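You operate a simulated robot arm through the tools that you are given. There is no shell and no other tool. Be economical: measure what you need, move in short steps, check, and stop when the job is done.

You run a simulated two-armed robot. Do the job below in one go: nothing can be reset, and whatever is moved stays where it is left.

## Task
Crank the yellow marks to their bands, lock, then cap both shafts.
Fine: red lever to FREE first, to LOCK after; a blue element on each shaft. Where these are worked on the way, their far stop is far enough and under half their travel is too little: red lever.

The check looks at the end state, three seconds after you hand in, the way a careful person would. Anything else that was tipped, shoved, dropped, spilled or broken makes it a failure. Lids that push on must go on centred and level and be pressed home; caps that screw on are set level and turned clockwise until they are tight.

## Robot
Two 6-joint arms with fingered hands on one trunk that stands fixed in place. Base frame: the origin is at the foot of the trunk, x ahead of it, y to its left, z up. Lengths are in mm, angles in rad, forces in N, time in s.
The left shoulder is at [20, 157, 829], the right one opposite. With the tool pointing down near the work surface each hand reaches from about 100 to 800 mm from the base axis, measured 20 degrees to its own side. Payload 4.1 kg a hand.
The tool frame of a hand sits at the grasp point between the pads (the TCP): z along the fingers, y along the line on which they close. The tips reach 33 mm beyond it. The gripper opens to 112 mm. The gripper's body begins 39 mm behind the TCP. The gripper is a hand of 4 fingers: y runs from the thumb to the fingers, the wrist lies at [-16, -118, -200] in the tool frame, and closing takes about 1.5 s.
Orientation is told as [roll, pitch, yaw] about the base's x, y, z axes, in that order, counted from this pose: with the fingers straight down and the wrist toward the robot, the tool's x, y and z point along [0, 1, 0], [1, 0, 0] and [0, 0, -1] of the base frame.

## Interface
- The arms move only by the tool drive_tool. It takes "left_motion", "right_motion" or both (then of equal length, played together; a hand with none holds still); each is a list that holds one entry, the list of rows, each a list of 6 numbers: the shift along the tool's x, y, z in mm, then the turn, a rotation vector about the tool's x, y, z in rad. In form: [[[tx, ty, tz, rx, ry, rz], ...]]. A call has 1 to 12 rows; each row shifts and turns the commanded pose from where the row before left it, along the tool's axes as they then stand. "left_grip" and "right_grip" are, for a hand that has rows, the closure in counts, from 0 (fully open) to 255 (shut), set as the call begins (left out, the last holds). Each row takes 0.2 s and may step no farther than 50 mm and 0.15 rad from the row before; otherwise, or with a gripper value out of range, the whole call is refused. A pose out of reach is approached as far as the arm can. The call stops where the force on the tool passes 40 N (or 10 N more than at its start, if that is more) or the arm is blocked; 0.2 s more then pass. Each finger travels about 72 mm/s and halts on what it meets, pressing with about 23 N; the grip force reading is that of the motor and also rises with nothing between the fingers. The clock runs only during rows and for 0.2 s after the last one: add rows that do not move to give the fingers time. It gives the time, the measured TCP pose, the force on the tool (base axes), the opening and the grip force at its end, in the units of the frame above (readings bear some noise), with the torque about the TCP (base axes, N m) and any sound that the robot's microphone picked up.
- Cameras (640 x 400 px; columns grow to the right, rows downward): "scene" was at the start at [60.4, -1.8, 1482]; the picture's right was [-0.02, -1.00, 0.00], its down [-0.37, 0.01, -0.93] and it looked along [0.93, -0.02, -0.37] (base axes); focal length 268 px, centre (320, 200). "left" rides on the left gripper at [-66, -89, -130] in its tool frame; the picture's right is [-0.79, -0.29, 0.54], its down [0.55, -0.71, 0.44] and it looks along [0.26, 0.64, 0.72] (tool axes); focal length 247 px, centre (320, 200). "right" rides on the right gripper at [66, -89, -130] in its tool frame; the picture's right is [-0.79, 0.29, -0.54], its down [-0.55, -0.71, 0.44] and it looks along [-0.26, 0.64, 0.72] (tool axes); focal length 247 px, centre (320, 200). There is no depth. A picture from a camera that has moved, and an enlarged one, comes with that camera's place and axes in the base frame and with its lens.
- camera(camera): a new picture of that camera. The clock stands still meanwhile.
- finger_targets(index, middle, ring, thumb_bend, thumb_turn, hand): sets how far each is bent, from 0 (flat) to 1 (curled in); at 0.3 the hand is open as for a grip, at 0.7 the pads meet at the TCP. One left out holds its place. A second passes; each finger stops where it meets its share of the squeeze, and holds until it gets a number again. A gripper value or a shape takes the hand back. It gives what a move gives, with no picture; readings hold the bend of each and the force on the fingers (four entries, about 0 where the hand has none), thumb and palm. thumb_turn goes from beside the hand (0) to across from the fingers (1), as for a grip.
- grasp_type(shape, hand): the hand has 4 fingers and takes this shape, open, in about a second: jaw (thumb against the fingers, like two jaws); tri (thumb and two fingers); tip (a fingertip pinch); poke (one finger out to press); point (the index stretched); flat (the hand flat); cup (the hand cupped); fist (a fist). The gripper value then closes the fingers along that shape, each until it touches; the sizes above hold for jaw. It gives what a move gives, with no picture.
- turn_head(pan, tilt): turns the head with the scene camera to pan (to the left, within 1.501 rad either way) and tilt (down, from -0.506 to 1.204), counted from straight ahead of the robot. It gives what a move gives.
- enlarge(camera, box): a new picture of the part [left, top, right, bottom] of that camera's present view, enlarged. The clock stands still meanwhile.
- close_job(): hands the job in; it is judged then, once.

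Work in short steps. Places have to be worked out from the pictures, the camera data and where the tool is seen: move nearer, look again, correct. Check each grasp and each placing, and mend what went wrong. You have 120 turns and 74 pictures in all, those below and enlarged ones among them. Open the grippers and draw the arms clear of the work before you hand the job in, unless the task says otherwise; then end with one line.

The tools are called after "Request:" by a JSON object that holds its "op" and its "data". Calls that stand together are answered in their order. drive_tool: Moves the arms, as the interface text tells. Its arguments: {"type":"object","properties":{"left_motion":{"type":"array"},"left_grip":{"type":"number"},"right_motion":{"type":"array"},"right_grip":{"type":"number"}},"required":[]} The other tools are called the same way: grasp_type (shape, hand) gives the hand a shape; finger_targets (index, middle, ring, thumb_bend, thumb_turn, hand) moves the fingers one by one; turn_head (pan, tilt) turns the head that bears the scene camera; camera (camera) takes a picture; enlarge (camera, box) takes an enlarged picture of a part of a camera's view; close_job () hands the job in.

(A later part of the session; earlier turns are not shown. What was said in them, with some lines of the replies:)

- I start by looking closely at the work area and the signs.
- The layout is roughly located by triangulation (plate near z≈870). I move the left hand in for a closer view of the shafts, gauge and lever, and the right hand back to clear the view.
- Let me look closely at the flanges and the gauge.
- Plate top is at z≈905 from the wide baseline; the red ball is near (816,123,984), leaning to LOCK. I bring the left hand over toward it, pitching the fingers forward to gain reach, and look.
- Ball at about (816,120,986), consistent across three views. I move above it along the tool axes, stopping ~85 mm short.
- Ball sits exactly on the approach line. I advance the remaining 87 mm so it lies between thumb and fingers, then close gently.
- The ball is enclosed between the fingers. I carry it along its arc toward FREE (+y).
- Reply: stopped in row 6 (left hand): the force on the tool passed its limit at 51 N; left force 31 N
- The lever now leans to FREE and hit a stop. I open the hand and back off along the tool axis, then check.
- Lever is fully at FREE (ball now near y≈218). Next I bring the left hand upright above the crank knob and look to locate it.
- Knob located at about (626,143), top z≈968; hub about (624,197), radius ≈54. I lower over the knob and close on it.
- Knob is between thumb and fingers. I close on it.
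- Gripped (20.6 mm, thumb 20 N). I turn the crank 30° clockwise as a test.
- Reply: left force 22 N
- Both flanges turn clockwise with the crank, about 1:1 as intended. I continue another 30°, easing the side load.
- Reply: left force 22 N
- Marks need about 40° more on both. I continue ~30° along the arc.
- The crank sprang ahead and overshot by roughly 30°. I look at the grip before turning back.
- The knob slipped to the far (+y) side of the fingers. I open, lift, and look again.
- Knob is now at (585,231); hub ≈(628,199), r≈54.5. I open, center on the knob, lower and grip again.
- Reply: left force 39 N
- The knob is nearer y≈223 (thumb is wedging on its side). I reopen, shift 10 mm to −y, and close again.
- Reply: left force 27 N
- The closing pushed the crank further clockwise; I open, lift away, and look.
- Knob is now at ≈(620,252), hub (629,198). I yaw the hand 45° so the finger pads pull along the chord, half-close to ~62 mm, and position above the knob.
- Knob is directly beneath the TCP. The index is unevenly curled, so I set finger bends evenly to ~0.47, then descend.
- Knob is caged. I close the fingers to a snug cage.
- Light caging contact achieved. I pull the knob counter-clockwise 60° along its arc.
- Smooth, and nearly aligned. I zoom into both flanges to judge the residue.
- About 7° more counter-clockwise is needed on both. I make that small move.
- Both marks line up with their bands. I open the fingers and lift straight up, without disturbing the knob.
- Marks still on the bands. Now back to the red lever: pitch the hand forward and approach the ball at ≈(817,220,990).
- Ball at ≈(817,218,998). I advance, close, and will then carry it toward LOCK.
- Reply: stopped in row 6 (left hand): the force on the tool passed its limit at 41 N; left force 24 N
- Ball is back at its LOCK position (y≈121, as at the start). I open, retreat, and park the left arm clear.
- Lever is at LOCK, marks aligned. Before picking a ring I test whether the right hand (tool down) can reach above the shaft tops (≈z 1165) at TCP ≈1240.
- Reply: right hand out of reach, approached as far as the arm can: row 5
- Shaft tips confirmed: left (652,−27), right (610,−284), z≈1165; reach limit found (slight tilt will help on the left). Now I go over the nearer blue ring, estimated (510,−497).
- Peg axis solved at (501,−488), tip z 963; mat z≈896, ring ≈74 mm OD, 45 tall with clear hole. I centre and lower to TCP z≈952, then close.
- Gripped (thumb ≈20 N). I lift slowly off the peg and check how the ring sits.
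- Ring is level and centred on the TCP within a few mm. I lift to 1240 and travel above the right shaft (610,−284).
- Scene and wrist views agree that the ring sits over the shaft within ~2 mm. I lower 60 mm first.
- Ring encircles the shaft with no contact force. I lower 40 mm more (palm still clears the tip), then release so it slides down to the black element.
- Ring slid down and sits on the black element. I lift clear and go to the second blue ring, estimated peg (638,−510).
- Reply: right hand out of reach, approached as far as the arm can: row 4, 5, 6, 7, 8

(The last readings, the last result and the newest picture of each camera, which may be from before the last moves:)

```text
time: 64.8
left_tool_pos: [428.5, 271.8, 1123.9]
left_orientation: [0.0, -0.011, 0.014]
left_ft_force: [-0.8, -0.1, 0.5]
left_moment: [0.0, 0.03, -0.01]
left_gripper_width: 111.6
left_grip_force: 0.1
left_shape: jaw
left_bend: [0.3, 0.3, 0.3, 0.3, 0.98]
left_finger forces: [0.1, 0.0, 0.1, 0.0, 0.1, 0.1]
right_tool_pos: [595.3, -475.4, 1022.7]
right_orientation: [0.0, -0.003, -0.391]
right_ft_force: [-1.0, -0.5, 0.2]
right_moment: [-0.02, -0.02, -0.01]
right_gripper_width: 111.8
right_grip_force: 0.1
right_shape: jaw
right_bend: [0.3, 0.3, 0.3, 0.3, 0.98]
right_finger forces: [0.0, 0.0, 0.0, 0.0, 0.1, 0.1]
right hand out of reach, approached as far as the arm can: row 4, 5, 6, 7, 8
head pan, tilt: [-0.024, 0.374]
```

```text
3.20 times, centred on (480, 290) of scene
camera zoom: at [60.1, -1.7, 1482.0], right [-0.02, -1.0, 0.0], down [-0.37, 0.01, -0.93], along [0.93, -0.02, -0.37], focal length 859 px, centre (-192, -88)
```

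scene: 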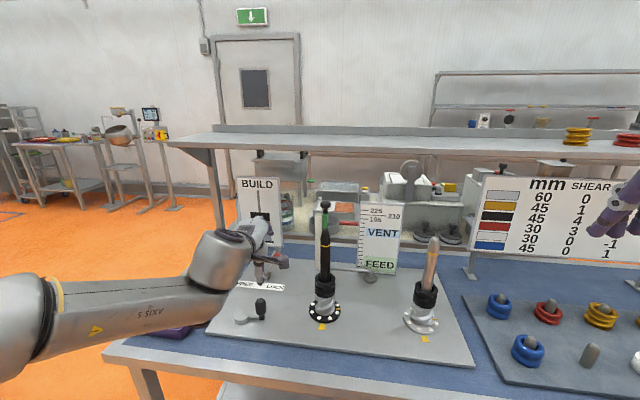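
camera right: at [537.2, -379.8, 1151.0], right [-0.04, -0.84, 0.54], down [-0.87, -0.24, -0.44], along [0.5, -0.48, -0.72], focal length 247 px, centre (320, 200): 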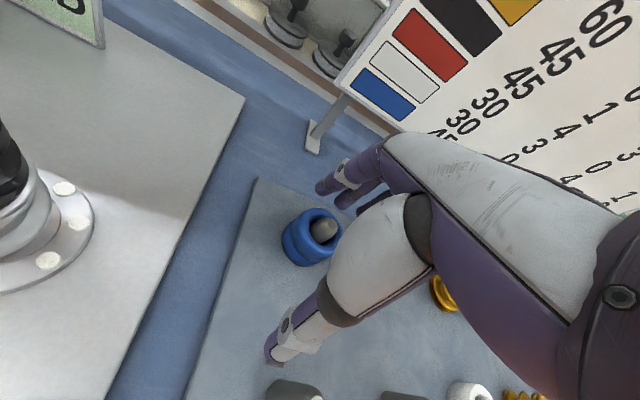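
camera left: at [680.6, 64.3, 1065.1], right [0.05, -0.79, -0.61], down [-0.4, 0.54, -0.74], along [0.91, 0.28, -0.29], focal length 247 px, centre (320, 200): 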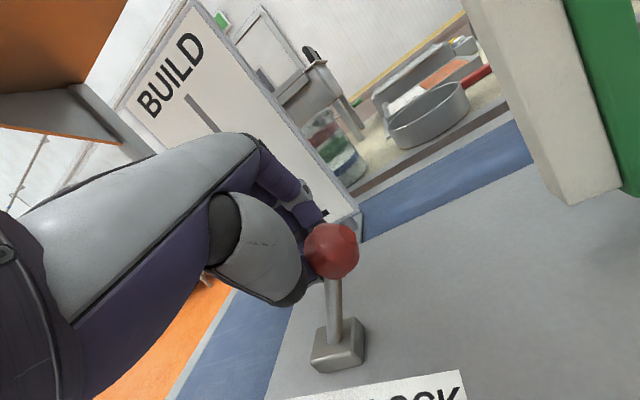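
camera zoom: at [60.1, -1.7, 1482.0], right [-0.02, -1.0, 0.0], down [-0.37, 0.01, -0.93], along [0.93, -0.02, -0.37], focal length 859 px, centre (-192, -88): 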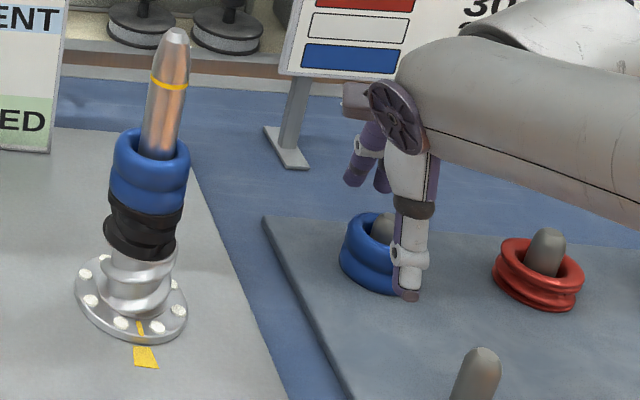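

First ring sits level on the black element. The hand was clipped by reach; peg solved now at (634,−509). I centre and lower to 951.

Request:
{"op": "drive_tool", "data": {"right_motion": [[[-8, 24, 0, 0, 0, 0], [-8.6, 25, 0, 0, 0, 0], [0, 0, 0, 0, 0, 0]]]}}

Request:
{"op": "camera", "data": {"camera": "right"}}

```text
time: 65.6
left_tool_pos: [428.1, 272.7, 1124.2]
left_orientation: [0.0, -0.013, 0.014]
left_ft_force: [-0.2, 0.4, -0.4]
left_moment: [-0.02, -0.01, 0.04]
left_gripper_width: 111.9
left_grip_force: 0.1
left_shape: jaw
left_bend: [0.3, 0.3, 0.3, 0.3, 0.98]
left_finger forces: [0.1, 0.1, 0.0, 0.1, 0.1, 0.0]
right_tool_pos: [632.3, -508.1, 1020.4]
right_orientation: [0.0, 0.001, -0.391]
right_ft_force: [0.0, 0.2, 0.5]
right_moment: [0.03, -0.02, -0.07]
right_gripper_width: 111.7
right_grip_force: 0.0
right_shape: jaw
right_bend: [0.3, 0.3, 0.3, 0.3, 0.98]
right_finger forces: [0.0, 0.1, 0.0, 0.0, 0.1, 0.0]
head pan, tilt: [-0.024, 0.374]
```

```text
16 pictures are left
camera right: at [575.3, -413.5, 1149.2], right [-0.04, -0.84, 0.54], down [-0.87, -0.24, -0.44], along [0.5, -0.48, -0.72], focal length 247 px, centre (320, 200)
```

right: 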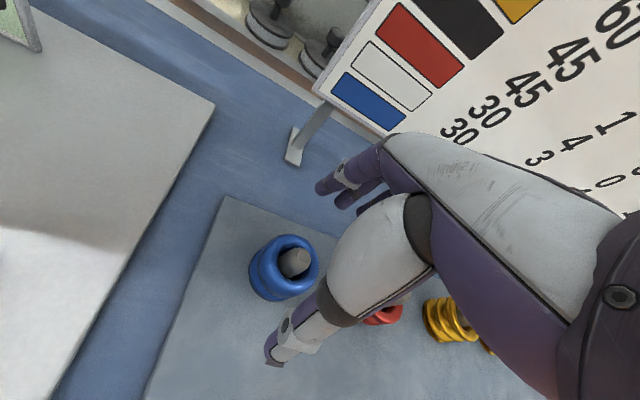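

Peg at (635,−510): 3 mm correction, then lower and grip.

Request:
{"op": "drive_tool", "data": {"right_motion": [[[-1, 3.5, 15, 0, 0, 0], [0, 0, 30, 0, 0, 0], [0, 0, 24, 0, 0, 0]]]}}

Request:
{"op": "drive_tool", "data": {"right_motion": [[[0, 0, 0, 0, 0, 0], [0, 0, 0, 0, 0, 0], [0, 0, 0, 0, 0, 0], [0, 0, 0, 0, 0, 0], [0, 0, 0, 0, 0, 0], [0, 0, 0, 0, 0, 0], [0, 0, 0, 0, 0, 0]]], "right_grip": 255}}

Request:
{"op": "drive_tool", "data": {"right_motion": [[[0, 0, -15, 0, 0, 0], [0, 0, -25, 0, 0, 0], [0, 0, -30, 0, 0, 0], [0, 0, -30, 0, 0, 0], [0, 0, 0, 0, 0, 0]]]}}

Request:
{"op": "camera", "data": {"camera": "right"}}

```text
time: 66.4
left_tool_pos: [428.5, 273.0, 1124.0]
left_orientation: [0.0, -0.013, 0.014]
left_ft_force: [-0.1, -0.2, -0.2]
left_moment: [-0.02, 0.0, -0.04]
left_gripper_width: 111.6
left_grip_force: 0.0
left_shape: jaw
left_bend: [0.3, 0.3, 0.3, 0.3, 0.98]
left_finger forces: [0.1, 0.0, 0.0, 0.0, 0.0, 0.0]
right_tool_pos: [635.6, -510.1, 952.1]
right_orientation: [0.001, 0.001, -0.391]
right_ft_force: [-1.8, 0.0, -0.4]
right_moment: [-0.01, 0.02, -0.01]
right_gripper_width: 111.8
right_grip_force: 0.1
right_shape: jaw
right_bend: [0.3, 0.3, 0.3, 0.3, 0.98]
right_finger forces: [0.1, 0.0, 0.0, 0.0, 0.0, 0.1]
head pan, tilt: [-0.024, 0.374]
```

```text
time: 68.0
left_tool_pos: [429.1, 272.4, 1124.2]
left_orientation: [-0.001, -0.012, 0.013]
left_ft_force: [0.5, 0.2, 0.3]
left_moment: [0.03, 0.0, -0.01]
left_gripper_width: 111.9
left_grip_force: 0.1
left_shape: jaw
left_bend: [0.3, 0.3, 0.3, 0.3, 0.98]
left_finger forces: [0.0, 0.1, 0.1, 0.0, 0.0, 0.0]
right_tool_pos: [636.5, -511.4, 952.3]
right_orientation: [-0.003, 0.0, -0.39]
right_ft_force: [-0.3, 0.3, -0.3]
right_moment: [0.02, -0.02, 0.01]
right_gripper_width: 46.4
right_grip_force: 23.4
right_shape: jaw
right_bend: [0.76, 0.46, 0.49, 0.73, 1.0]
right_finger forces: [11.8, 7.6, 0.1, 0.1, 18.2, 0.0]
head pan, tilt: [-0.024, 0.374]
```

```text
time: 69.2
left_tool_pos: [430.0, 272.3, 1124.1]
left_orientation: [0.0, -0.012, 0.014]
left_ft_force: [0.0, -0.8, -0.6]
left_moment: [-0.01, 0.01, -0.01]
left_gripper_width: 111.8
left_grip_force: 0.1
left_shape: jaw
left_bend: [0.3, 0.3, 0.3, 0.3, 0.98]
left_finger forces: [0.1, 0.0, 0.1, 0.0, 0.0, 0.1]
right_tool_pos: [636.5, -511.0, 1051.4]
right_orientation: [0.0, 0.001, -0.388]
right_ft_force: [0.7, -0.2, -2.4]
right_moment: [0.05, 0.02, 0.01]
right_gripper_width: 46.2
right_grip_force: 22.7
right_shape: jaw
right_bend: [0.76, 0.46, 0.49, 0.73, 1.0]
right_finger forces: [12.2, 7.7, 0.0, 0.0, 18.0, 0.0]
head pan, tilt: [-0.024, 0.374]
```

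```text
15 pictures are left
camera right: at [578.9, -416.1, 1180.9], right [-0.04, -0.84, 0.54], down [-0.87, -0.24, -0.44], along [0.5, -0.48, -0.72], focal length 247 px, centre (320, 200)
```

right: 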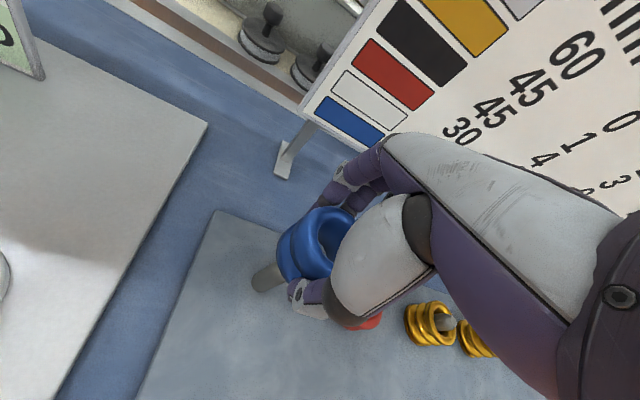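

Second ring held the same way. I pull back toward the robot, raise to 1240, turn yaw to 0.

Request:
{"op": "drive_tool", "data": {"right_motion": [[[11, -47, 0, 0, 0, 0], [11, -47, 0, 0, 0, 0], [11, -47, 0, 0, 0, 0], [10, -46, 0, 0, 0, 0], [0, 0, -47, 0, 0, 0], [0, 0, -47, 0, 0, 0], [0, 0, -47, 0, 0, 0], [0, 0, -48, 0, 0, 0], [0, 0, 0, 0, 0, -0.13], [0, 0, 0, 0, 0, -0.13], [0, 0, 0, 0, 0, -0.13]]]}}

Request:
{"op": "drive_tool", "data": {"right_motion": [[[46.5, 5, 0, 0, 0, 0], [46.5, 5, 0, 0, 0, 0], [46.5, 5, 0, 0, 0, 0], [46.5, 5, 0, 0, 0, 0], [46.5, 5, 0, 0, 0, 0], [46.5, 5, 0, 0, 0, 0], [46.5, 5, 0, 0, 0, 0], [46.5, 5, 0, 0, 0, 0], [0, 0, 0, -0.1, 0, 0], [0, 0, 0, -0.1, 0, 0], [0, 0, 0, 0, 0, 0]]]}}

```text
time: 71.6
left_tool_pos: [429.1, 272.9, 1123.6]
left_orientation: [0.001, -0.014, 0.014]
left_ft_force: [0.2, -0.9, 0.3]
left_moment: [0.01, -0.02, 0.0]
left_gripper_width: 111.7
left_grip_force: 0.0
left_shape: jaw
left_bend: [0.3, 0.3, 0.3, 0.3, 0.98]
left_finger forces: [0.0, 0.0, 0.0, 0.0, 0.1, 0.0]
right_tool_pos: [478.3, -401.3, 1240.3]
right_orientation: [0.0, 0.001, 0.003]
right_ft_force: [-1.1, 0.5, -2.2]
right_moment: [0.0, 0.05, 0.0]
right_gripper_width: 45.8
right_grip_force: 23.3
right_shape: jaw
right_bend: [0.76, 0.46, 0.49, 0.73, 1.0]
right_finger forces: [12.2, 7.7, 0.1, 0.0, 17.8, 0.0]
head pan, tilt: [-0.024, 0.374]
```

```text
time: 74.0
left_tool_pos: [428.5, 271.8, 1123.2]
left_orientation: [0.0, -0.012, 0.014]
left_ft_force: [-0.4, 0.1, -0.4]
left_moment: [0.01, -0.02, 0.01]
left_gripper_width: 111.9
left_grip_force: 0.1
left_shape: jaw
left_bend: [0.3, 0.3, 0.3, 0.3, 0.98]
left_finger forces: [0.0, 0.0, 0.1, 0.0, 0.0, 0.0]
right_tool_pos: [519.9, -29.7, 1241.8]
right_orientation: [0.0, -0.2, 0.0]
right_ft_force: [0.4, -0.3, -2.6]
right_moment: [0.01, 0.02, 0.01]
right_gripper_width: 45.6
right_grip_force: 22.6
right_shape: jaw
right_bend: [0.76, 0.46, 0.49, 0.73, 1.0]
right_finger forces: [12.0, 7.8, 0.0, 0.0, 17.7, 0.0]
head pan, tilt: [-0.024, 0.374]
```

Pitched 0.2 with the ring gripped. I advance so the ring's underside is over the left shaft tip, staying above it.

Request:
{"op": "drive_tool", "data": {"right_motion": [[[0.7, 30, 6, 0, 0, 0], [0.7, 30, 6, 0, 0, 0], [0.7, 30, 6, 0, 0, 0], [0.6, 29.6, 6.3, 0, 0, 0], [0, 0, 0, 0, 0, 0]]]}}

Request:
{"op": "camera", "data": {"camera": "right"}}

Request:
{"op": "enlarge", "data": {"camera": "scene", "box": [270, 170, 390, 260]}}

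```text
time: 75.2
left_tool_pos: [428.7, 272.4, 1123.0]
left_orientation: [0.0, -0.013, 0.013]
left_ft_force: [0.1, 0.3, -1.1]
left_moment: [-0.02, -0.04, -0.01]
left_gripper_width: 111.8
left_grip_force: 0.1
left_shape: jaw
left_bend: [0.3, 0.3, 0.3, 0.3, 0.98]
left_finger forces: [0.0, 0.1, 0.0, 0.1, 0.0, 0.0]
right_tool_pos: [640.4, -26.7, 1239.6]
right_orientation: [0.001, -0.198, 0.001]
right_ft_force: [0.0, -0.1, -2.2]
right_moment: [0.05, 0.0, 0.0]
right_gripper_width: 45.8
right_grip_force: 22.6
right_shape: jaw
right_bend: [0.76, 0.46, 0.49, 0.73, 1.0]
right_finger forces: [12.1, 7.7, 0.1, 0.0, 17.8, 0.1]
head pan, tilt: [-0.024, 0.374]
```

```text
14 pictures are left
camera right: at [528.0, 40.0, 1347.9], right [0.17, -0.79, 0.58], down [-0.61, -0.55, -0.57], along [0.77, -0.26, -0.58], focal length 247 px, centre (320, 200)
```

right: 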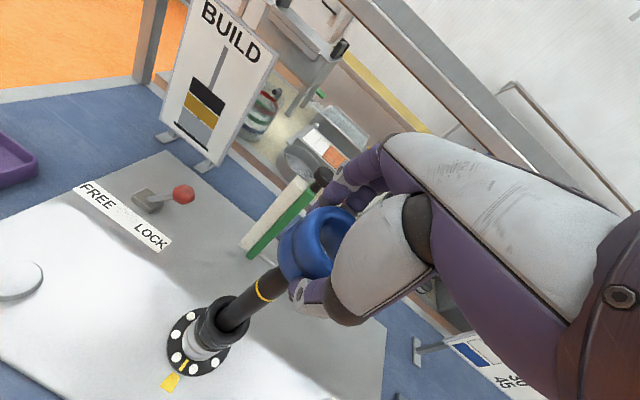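

```text
4.44 times, centred on (330, 215) of scene
camera zoom: at [60.3, -1.9, 1482.0], right [-0.02, -1.0, 0.0], down [-0.37, 0.01, -0.93], along [0.93, -0.02, -0.37], focal length 1193 px, centre (276, 133)
```

zoom: 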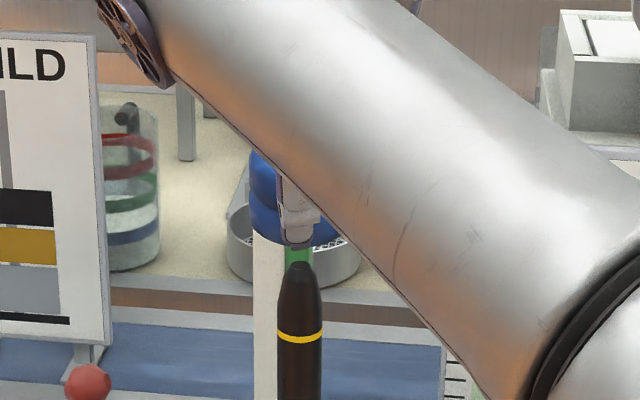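

Aligned to within ~4 mm (I nudge 3 mm to +y). I lower 45 mm vertically onto the bullet tip, still pitched.

Request:
{"op": "drive_tool", "data": {"right_motion": [[[1, -3, 14.7, 0, 0, 0], [1, -3, 14.7, 0, 0, 0], [1, -3, 14.7, 0, 0, 0], [0, 0, 0, 0, 0, 0]]]}}

Request:
{"op": "drive_tool", "data": {"right_motion": [[[0, 3, 0.5, 0.05, 0, 0], [0, 3, 0.5, 0.05, 0, 0], [0, 3, 0.5, 0.05, 0, 0], [0, 2.5, 0, 0.05, 0, 0], [0, 0, 0, 0, 0, 0]]]}}

Request:
{"op": "camera", "data": {"camera": "right"}}

```text
time: 76.2
left_tool_pos: [428.0, 273.1, 1123.4]
left_orientation: [0.0, -0.014, 0.016]
left_ft_force: [-1.0, 0.7, 0.6]
left_moment: [-0.02, 0.01, 0.02]
left_gripper_width: 111.8
left_grip_force: 0.0
left_shape: jaw
left_bend: [0.3, 0.3, 0.3, 0.3, 0.98]
left_finger forces: [0.0, 0.0, 0.0, 0.0, 0.1, 0.1]
right_tool_pos: [641.3, -21.9, 1194.9]
right_orientation: [0.0, -0.202, -0.001]
right_ft_force: [-0.1, -0.3, -2.3]
right_moment: [0.02, 0.01, -0.01]
right_gripper_width: 45.5
right_grip_force: 23.2
right_shape: jaw
right_bend: [0.76, 0.46, 0.49, 0.73, 1.0]
right_finger forces: [12.0, 7.8, 0.1, 0.0, 17.7, 0.0]
head pan, tilt: [-0.024, 0.374]
```

```text
time: 77.4
left_tool_pos: [429.4, 272.4, 1124.2]
left_orientation: [-0.001, -0.01, 0.013]
left_ft_force: [-0.2, 0.2, 0.6]
left_moment: [0.0, 0.0, 0.02]
left_gripper_width: 111.8
left_grip_force: 0.1
left_shape: jaw
left_bend: [0.3, 0.3, 0.3, 0.3, 0.98]
left_finger forces: [0.0, 0.1, 0.0, 0.0, 0.0, 0.0]
right_tool_pos: [639.7, -26.6, 1184.8]
right_orientation: [0.001, -0.006, -0.001]
right_ft_force: [20.6, -3.2, 13.8]
right_moment: [-0.18, -1.11, 0.02]
right_gripper_width: 48.1
right_grip_force: 23.2
right_shape: jaw
right_bend: [0.76, 0.42, 0.49, 0.75, 1.0]
right_finger forces: [18.0, 14.5, 3.4, 0.0, 13.3, 0.0]
right hand out of reach, approached as far as the arm can: row 3, 4
head pan, tilt: [-0.024, 0.374]
```

```text
12 pictures are left
camera right: at [549.5, 39.7, 1312.7], right [0.28, -0.79, 0.54], down [-0.71, -0.55, -0.44], along [0.65, -0.26, -0.72], focal length 247 px, centre (320, 200)
```

right: 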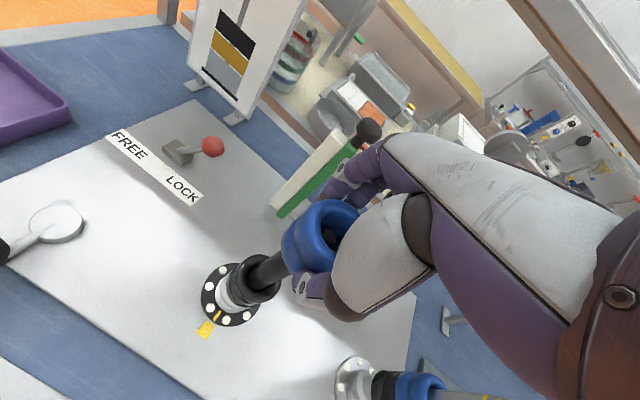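

Reach clipped x by ~12 mm, so the shaft pushes on the ring bore. Shaft tip is inside the ring; I go lower and +x together to relieve it.

Request:
{"op": "drive_tool", "data": {"right_motion": [[[0, 4, 6, 0, 0, 0], [0, 4, 6, 0, 0, 0], [0, 4, 6, 0, 0, 0], [0, 0, 0, 0, 0, 0]]]}}

Request:
{"op": "camera", "data": {"camera": "right"}}

```text
time: 78.4
left_tool_pos: [427.8, 272.7, 1123.4]
left_orientation: [-0.001, -0.014, 0.013]
left_ft_force: [-0.4, 0.6, -1.0]
left_moment: [0.01, 0.01, 0.01]
left_gripper_width: 112.1
left_grip_force: 0.2
left_shape: jaw
left_bend: [0.3, 0.3, 0.3, 0.3, 0.98]
left_finger forces: [0.1, 0.0, 0.1, 0.0, 0.0, 0.0]
right_tool_pos: [649.5, -23.4, 1163.6]
right_orientation: [0.0, 0.003, -0.001]
right_ft_force: [0.5, 0.5, -2.3]
right_moment: [-0.01, 0.0, -0.01]
right_gripper_width: 46.3
right_grip_force: 22.7
right_shape: jaw
right_bend: [0.76, 0.45, 0.51, 0.74, 1.0]
right_finger forces: [13.7, 9.0, 1.0, 0.1, 19.6, 0.1]
head pan, tilt: [-0.024, 0.374]
```

```text
11 pictures are left
camera right: at [560.9, 41.9, 1292.7], right [0.29, -0.79, 0.54], down [-0.71, -0.55, -0.43], along [0.64, -0.26, -0.72], focal length 247 px, centre (320, 200)
```

right: 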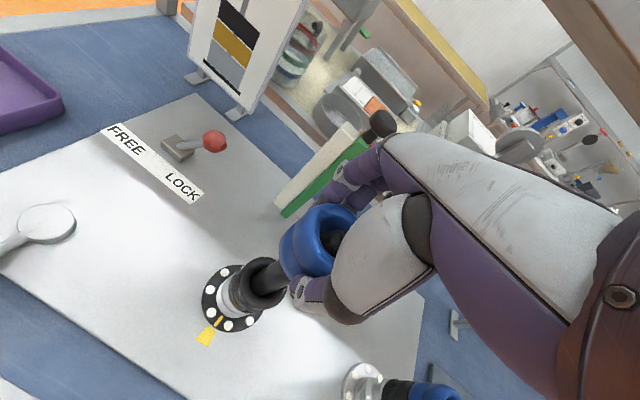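

Forces vanished; the shaft is inside the bore. I lower another 22 mm and release.

Request:
{"op": "drive_tool", "data": {"right_motion": [[[0, 1, 11, 0, 0, 0], [0, 0.5, 11, 0, 0, 0], [0, 0, 0, 0, 0, 0]]]}}

Request:
{"op": "drive_tool", "data": {"right_motion": [[[0, 0, 0, 0, 0, 0], [0, 0, 0, 0, 0, 0], [0, 0, 0, 0, 0, 0], [0, 0, 0, 0, 0, 0], [0, 0, 0, 0, 0, 0], [0, 0, 0, 0, 0, 0], [0, 0, 0, 0, 0, 0]]], "right_grip": 0}}

Request:
{"op": "enlarge", "data": {"camera": "scene", "box": [270, 200, 450, 350]}}

```text
time: 79.2
left_tool_pos: [429.0, 272.5, 1123.2]
left_orientation: [0.0, -0.014, 0.014]
left_ft_force: [0.0, -1.2, -0.6]
left_moment: [0.03, 0.02, -0.02]
left_gripper_width: 111.7
left_grip_force: 0.0
left_shape: jaw
left_bend: [0.3, 0.3, 0.3, 0.3, 0.98]
left_finger forces: [0.1, 0.0, 0.0, 0.0, 0.1, 0.1]
right_tool_pos: [651.1, -25.5, 1141.8]
right_orientation: [-0.001, 0.0, 0.002]
right_ft_force: [-1.8, -2.3, -2.8]
right_moment: [-0.02, 0.0, -0.02]
right_gripper_width: 45.6
right_grip_force: 23.2
right_shape: jaw
right_bend: [0.76, 0.45, 0.51, 0.74, 1.0]
right_finger forces: [12.8, 8.5, 0.7, 0.0, 20.0, 0.0]
head pan, tilt: [-0.024, 0.374]
```

```text
time: 80.8
left_tool_pos: [429.1, 273.0, 1123.9]
left_orientation: [-0.001, -0.012, 0.014]
left_ft_force: [0.0, 0.2, 0.0]
left_moment: [-0.01, 0.0, -0.02]
left_gripper_width: 111.8
left_grip_force: 0.0
left_shape: jaw
left_bend: [0.3, 0.3, 0.3, 0.3, 0.98]
left_finger forces: [0.0, 0.0, 0.0, 0.0, 0.0, 0.1]
right_tool_pos: [651.9, -24.4, 1142.4]
right_orientation: [0.001, -0.002, 0.0]
right_ft_force: [-0.5, -0.2, -0.4]
right_moment: [-0.02, -0.01, 0.02]
right_gripper_width: 111.4
right_grip_force: 0.0
right_shape: jaw
right_bend: [0.3, 0.3, 0.3, 0.3, 0.98]
right_finger forces: [0.0, 0.0, 0.0, 0.0, 0.0, 0.1]
head pan, tilt: [-0.024, 0.374]
```

```text
2.67 times, centred on (360, 275) of scene
camera zoom: at [60.4, -1.8, 1482.0], right [-0.02, -1.0, 0.0], down [-0.37, 0.01, -0.93], along [0.93, -0.02, -0.37], focal length 716 px, centre (213, 0)
```

zoom: 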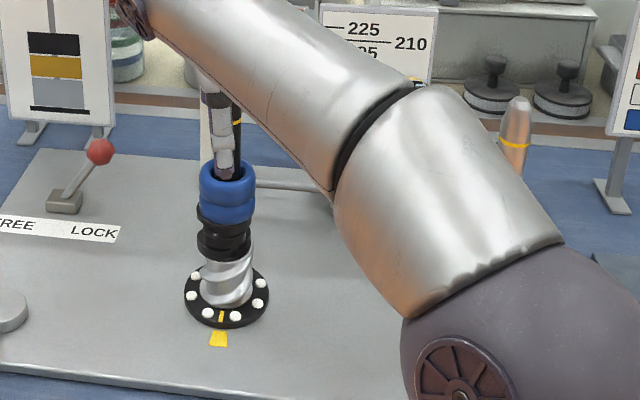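

Second ring is seated on the left shaft, mark still aligned. I raise the hand vertically (pitching when near the reach limit), then pull back.

Request:
{"op": "drive_tool", "data": {"right_motion": [[[0, 0, -15, 0, 0, 0], [0, 0, -15, 0, 0, 0], [0, 0, -15, 0, 0, 0], [0, 0, -12, -0.1, 0, 0], [0, 3, -15, -0.1, 0, 0], [0, 6, -29, 0, 0, 0], [0, 0, 0, 0, 0, 0]]]}}

```text
time: 82.4
left_tool_pos: [428.2, 271.3, 1123.6]
left_orientation: [0.0, -0.012, 0.015]
left_ft_force: [0.3, -0.5, 0.3]
left_moment: [0.02, 0.02, -0.02]
left_gripper_width: 111.9
left_grip_force: 0.0
left_shape: jaw
left_bend: [0.3, 0.3, 0.3, 0.3, 0.98]
left_finger forces: [0.0, 0.1, 0.0, 0.0, 0.0, 0.0]
right_tool_pos: [649.8, -22.7, 1243.2]
right_orientation: [0.001, -0.202, -0.001]
right_ft_force: [0.2, 0.5, 0.2]
right_moment: [0.01, 0.0, 0.0]
right_gripper_width: 111.8
right_grip_force: 0.0
right_shape: jaw
right_bend: [0.3, 0.3, 0.3, 0.3, 0.98]
right_finger forces: [0.0, 0.0, 0.1, 0.1, 0.1, 0.0]
right hand out of reach, approached as far as the arm can: row 2, 3, 4, 5, 6
head pan, tilt: [-0.024, 0.374]
```

Fingertips are now at ~1200, clear of the tip (1165). I pull back toward the robot and out to the right.

Request:
{"op": "drive_tool", "data": {"right_motion": [[[0, -44, -9, 0, 0, 0], [0, -44, -9, 0, 0, 0], [0, -44, -9, 0, 0, 0], [0, -44, -9, 0, 0, 0], [-30, -30, -6, 0.1, 0, 0], [-40, -20, 0, 0.1, 0, 0], [-45, 0, 0, 0, 0, 0], [-45, 0, 0, 0, 0, 0], [-45, 0, 0, 0, 0, 0], [-45, 0, 0, 0, 0, 0]]]}}

Request:
{"op": "enlarge", "data": {"camera": "scene", "box": [200, 200, 480, 350]}}

Request:
{"op": "camera", "data": {"camera": "scene"}}

```text
time: 84.6
left_tool_pos: [429.4, 272.4, 1122.7]
left_orientation: [-0.001, -0.012, 0.015]
left_ft_force: [-1.3, 0.6, -0.2]
left_moment: [-0.06, 0.0, 0.0]
left_gripper_width: 111.9
left_grip_force: 0.0
left_shape: jaw
left_bend: [0.3, 0.3, 0.3, 0.3, 0.98]
left_finger forces: [0.1, 0.1, 0.0, 0.1, 0.0, 0.1]
right_tool_pos: [493.6, -242.3, 1331.2]
right_orientation: [0.002, 0.002, 0.002]
right_ft_force: [-0.6, 0.2, 0.6]
right_moment: [-0.03, -0.02, -0.04]
right_gripper_width: 111.5
right_grip_force: 0.0
right_shape: jaw
right_bend: [0.3, 0.3, 0.3, 0.3, 0.98]
right_finger forces: [0.0, 0.1, 0.0, 0.0, 0.0, 0.0]
right hand out of reach, approached as far as the arm can: row 1, 2, 3, 4, 5, 7, 8
head pan, tilt: [-0.024, 0.374]
```

```text
2.29 times, centred on (340, 275) of scene
camera zoom: at [60.4, -1.2, 1482.0], right [-0.02, -1.0, 0.0], down [-0.37, 0.01, -0.93], along [0.93, -0.02, -0.37], focal length 614 px, centre (274, 29)
```

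zoom: 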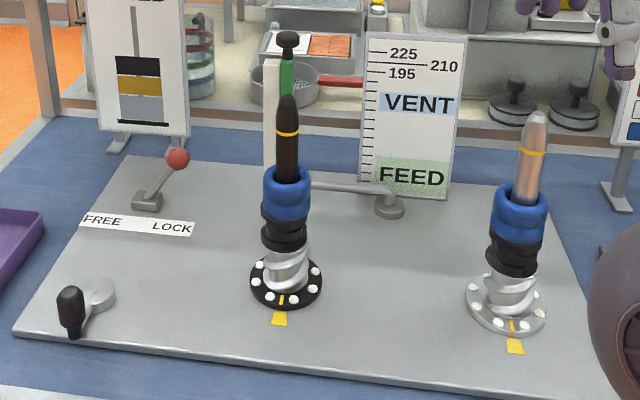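

```text
8 pictures are left
```

scene: 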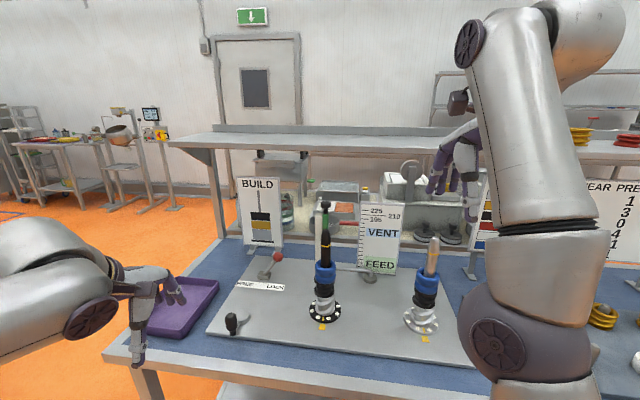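

Both rings look seated. One last close check of seats and marks.

Request:
{"op": "enlarge", "data": {"camera": "scene", "box": [295, 255, 355, 345]}}

Request:
{"op": "enlarge", "data": {"camera": "scene", "box": [390, 260, 460, 350]}}

```text
4.44 times, centred on (325, 300) of scene
camera zoom: at [60.4, -1.2, 1482.0], right [-0.02, -1.0, 0.0], down [-0.37, 0.01, -0.93], along [0.93, -0.02, -0.37], focal length 1193 px, centre (298, -244)
```

zoom: 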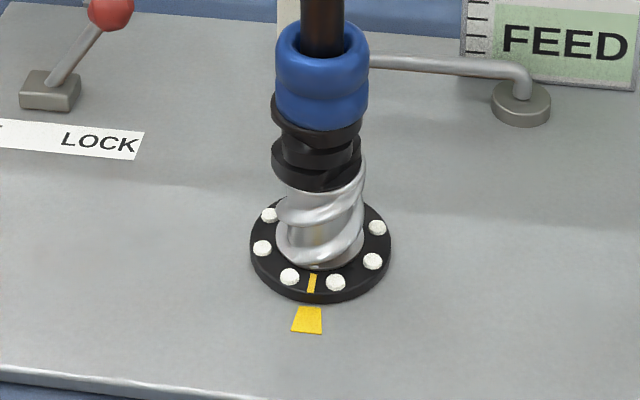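

```text
4.44 times, centred on (425, 305) of scene
camera zoom: at [60.4, -1.2, 1482.0], right [-0.02, -1.0, 0.0], down [-0.37, 0.01, -0.93], along [0.93, -0.02, -0.37], focal length 1193 px, centre (-147, -267)
```

zoom: 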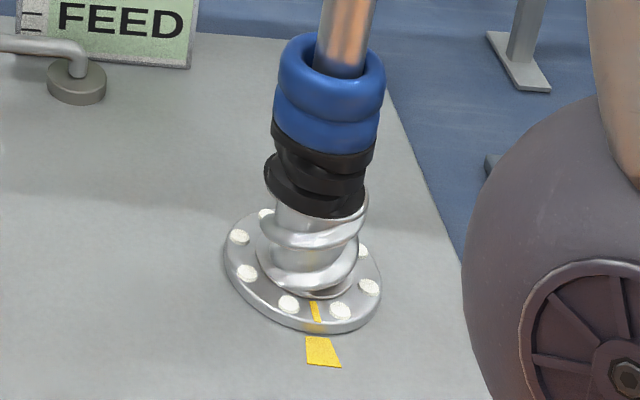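

Both rings rest level on the black elements, both marks are on their bands, the lever is at LOCK and both hands are open and clear. I hand in.

Request:
{"op": "close_job", "data": {}}

```text
The job is handed in.
```

I cranked both yellow marks onto their bands and moved the red lever to FREE first and back to LOCK after. A blue element now sits level on each shaft, and the arms are clear with the grippers open.
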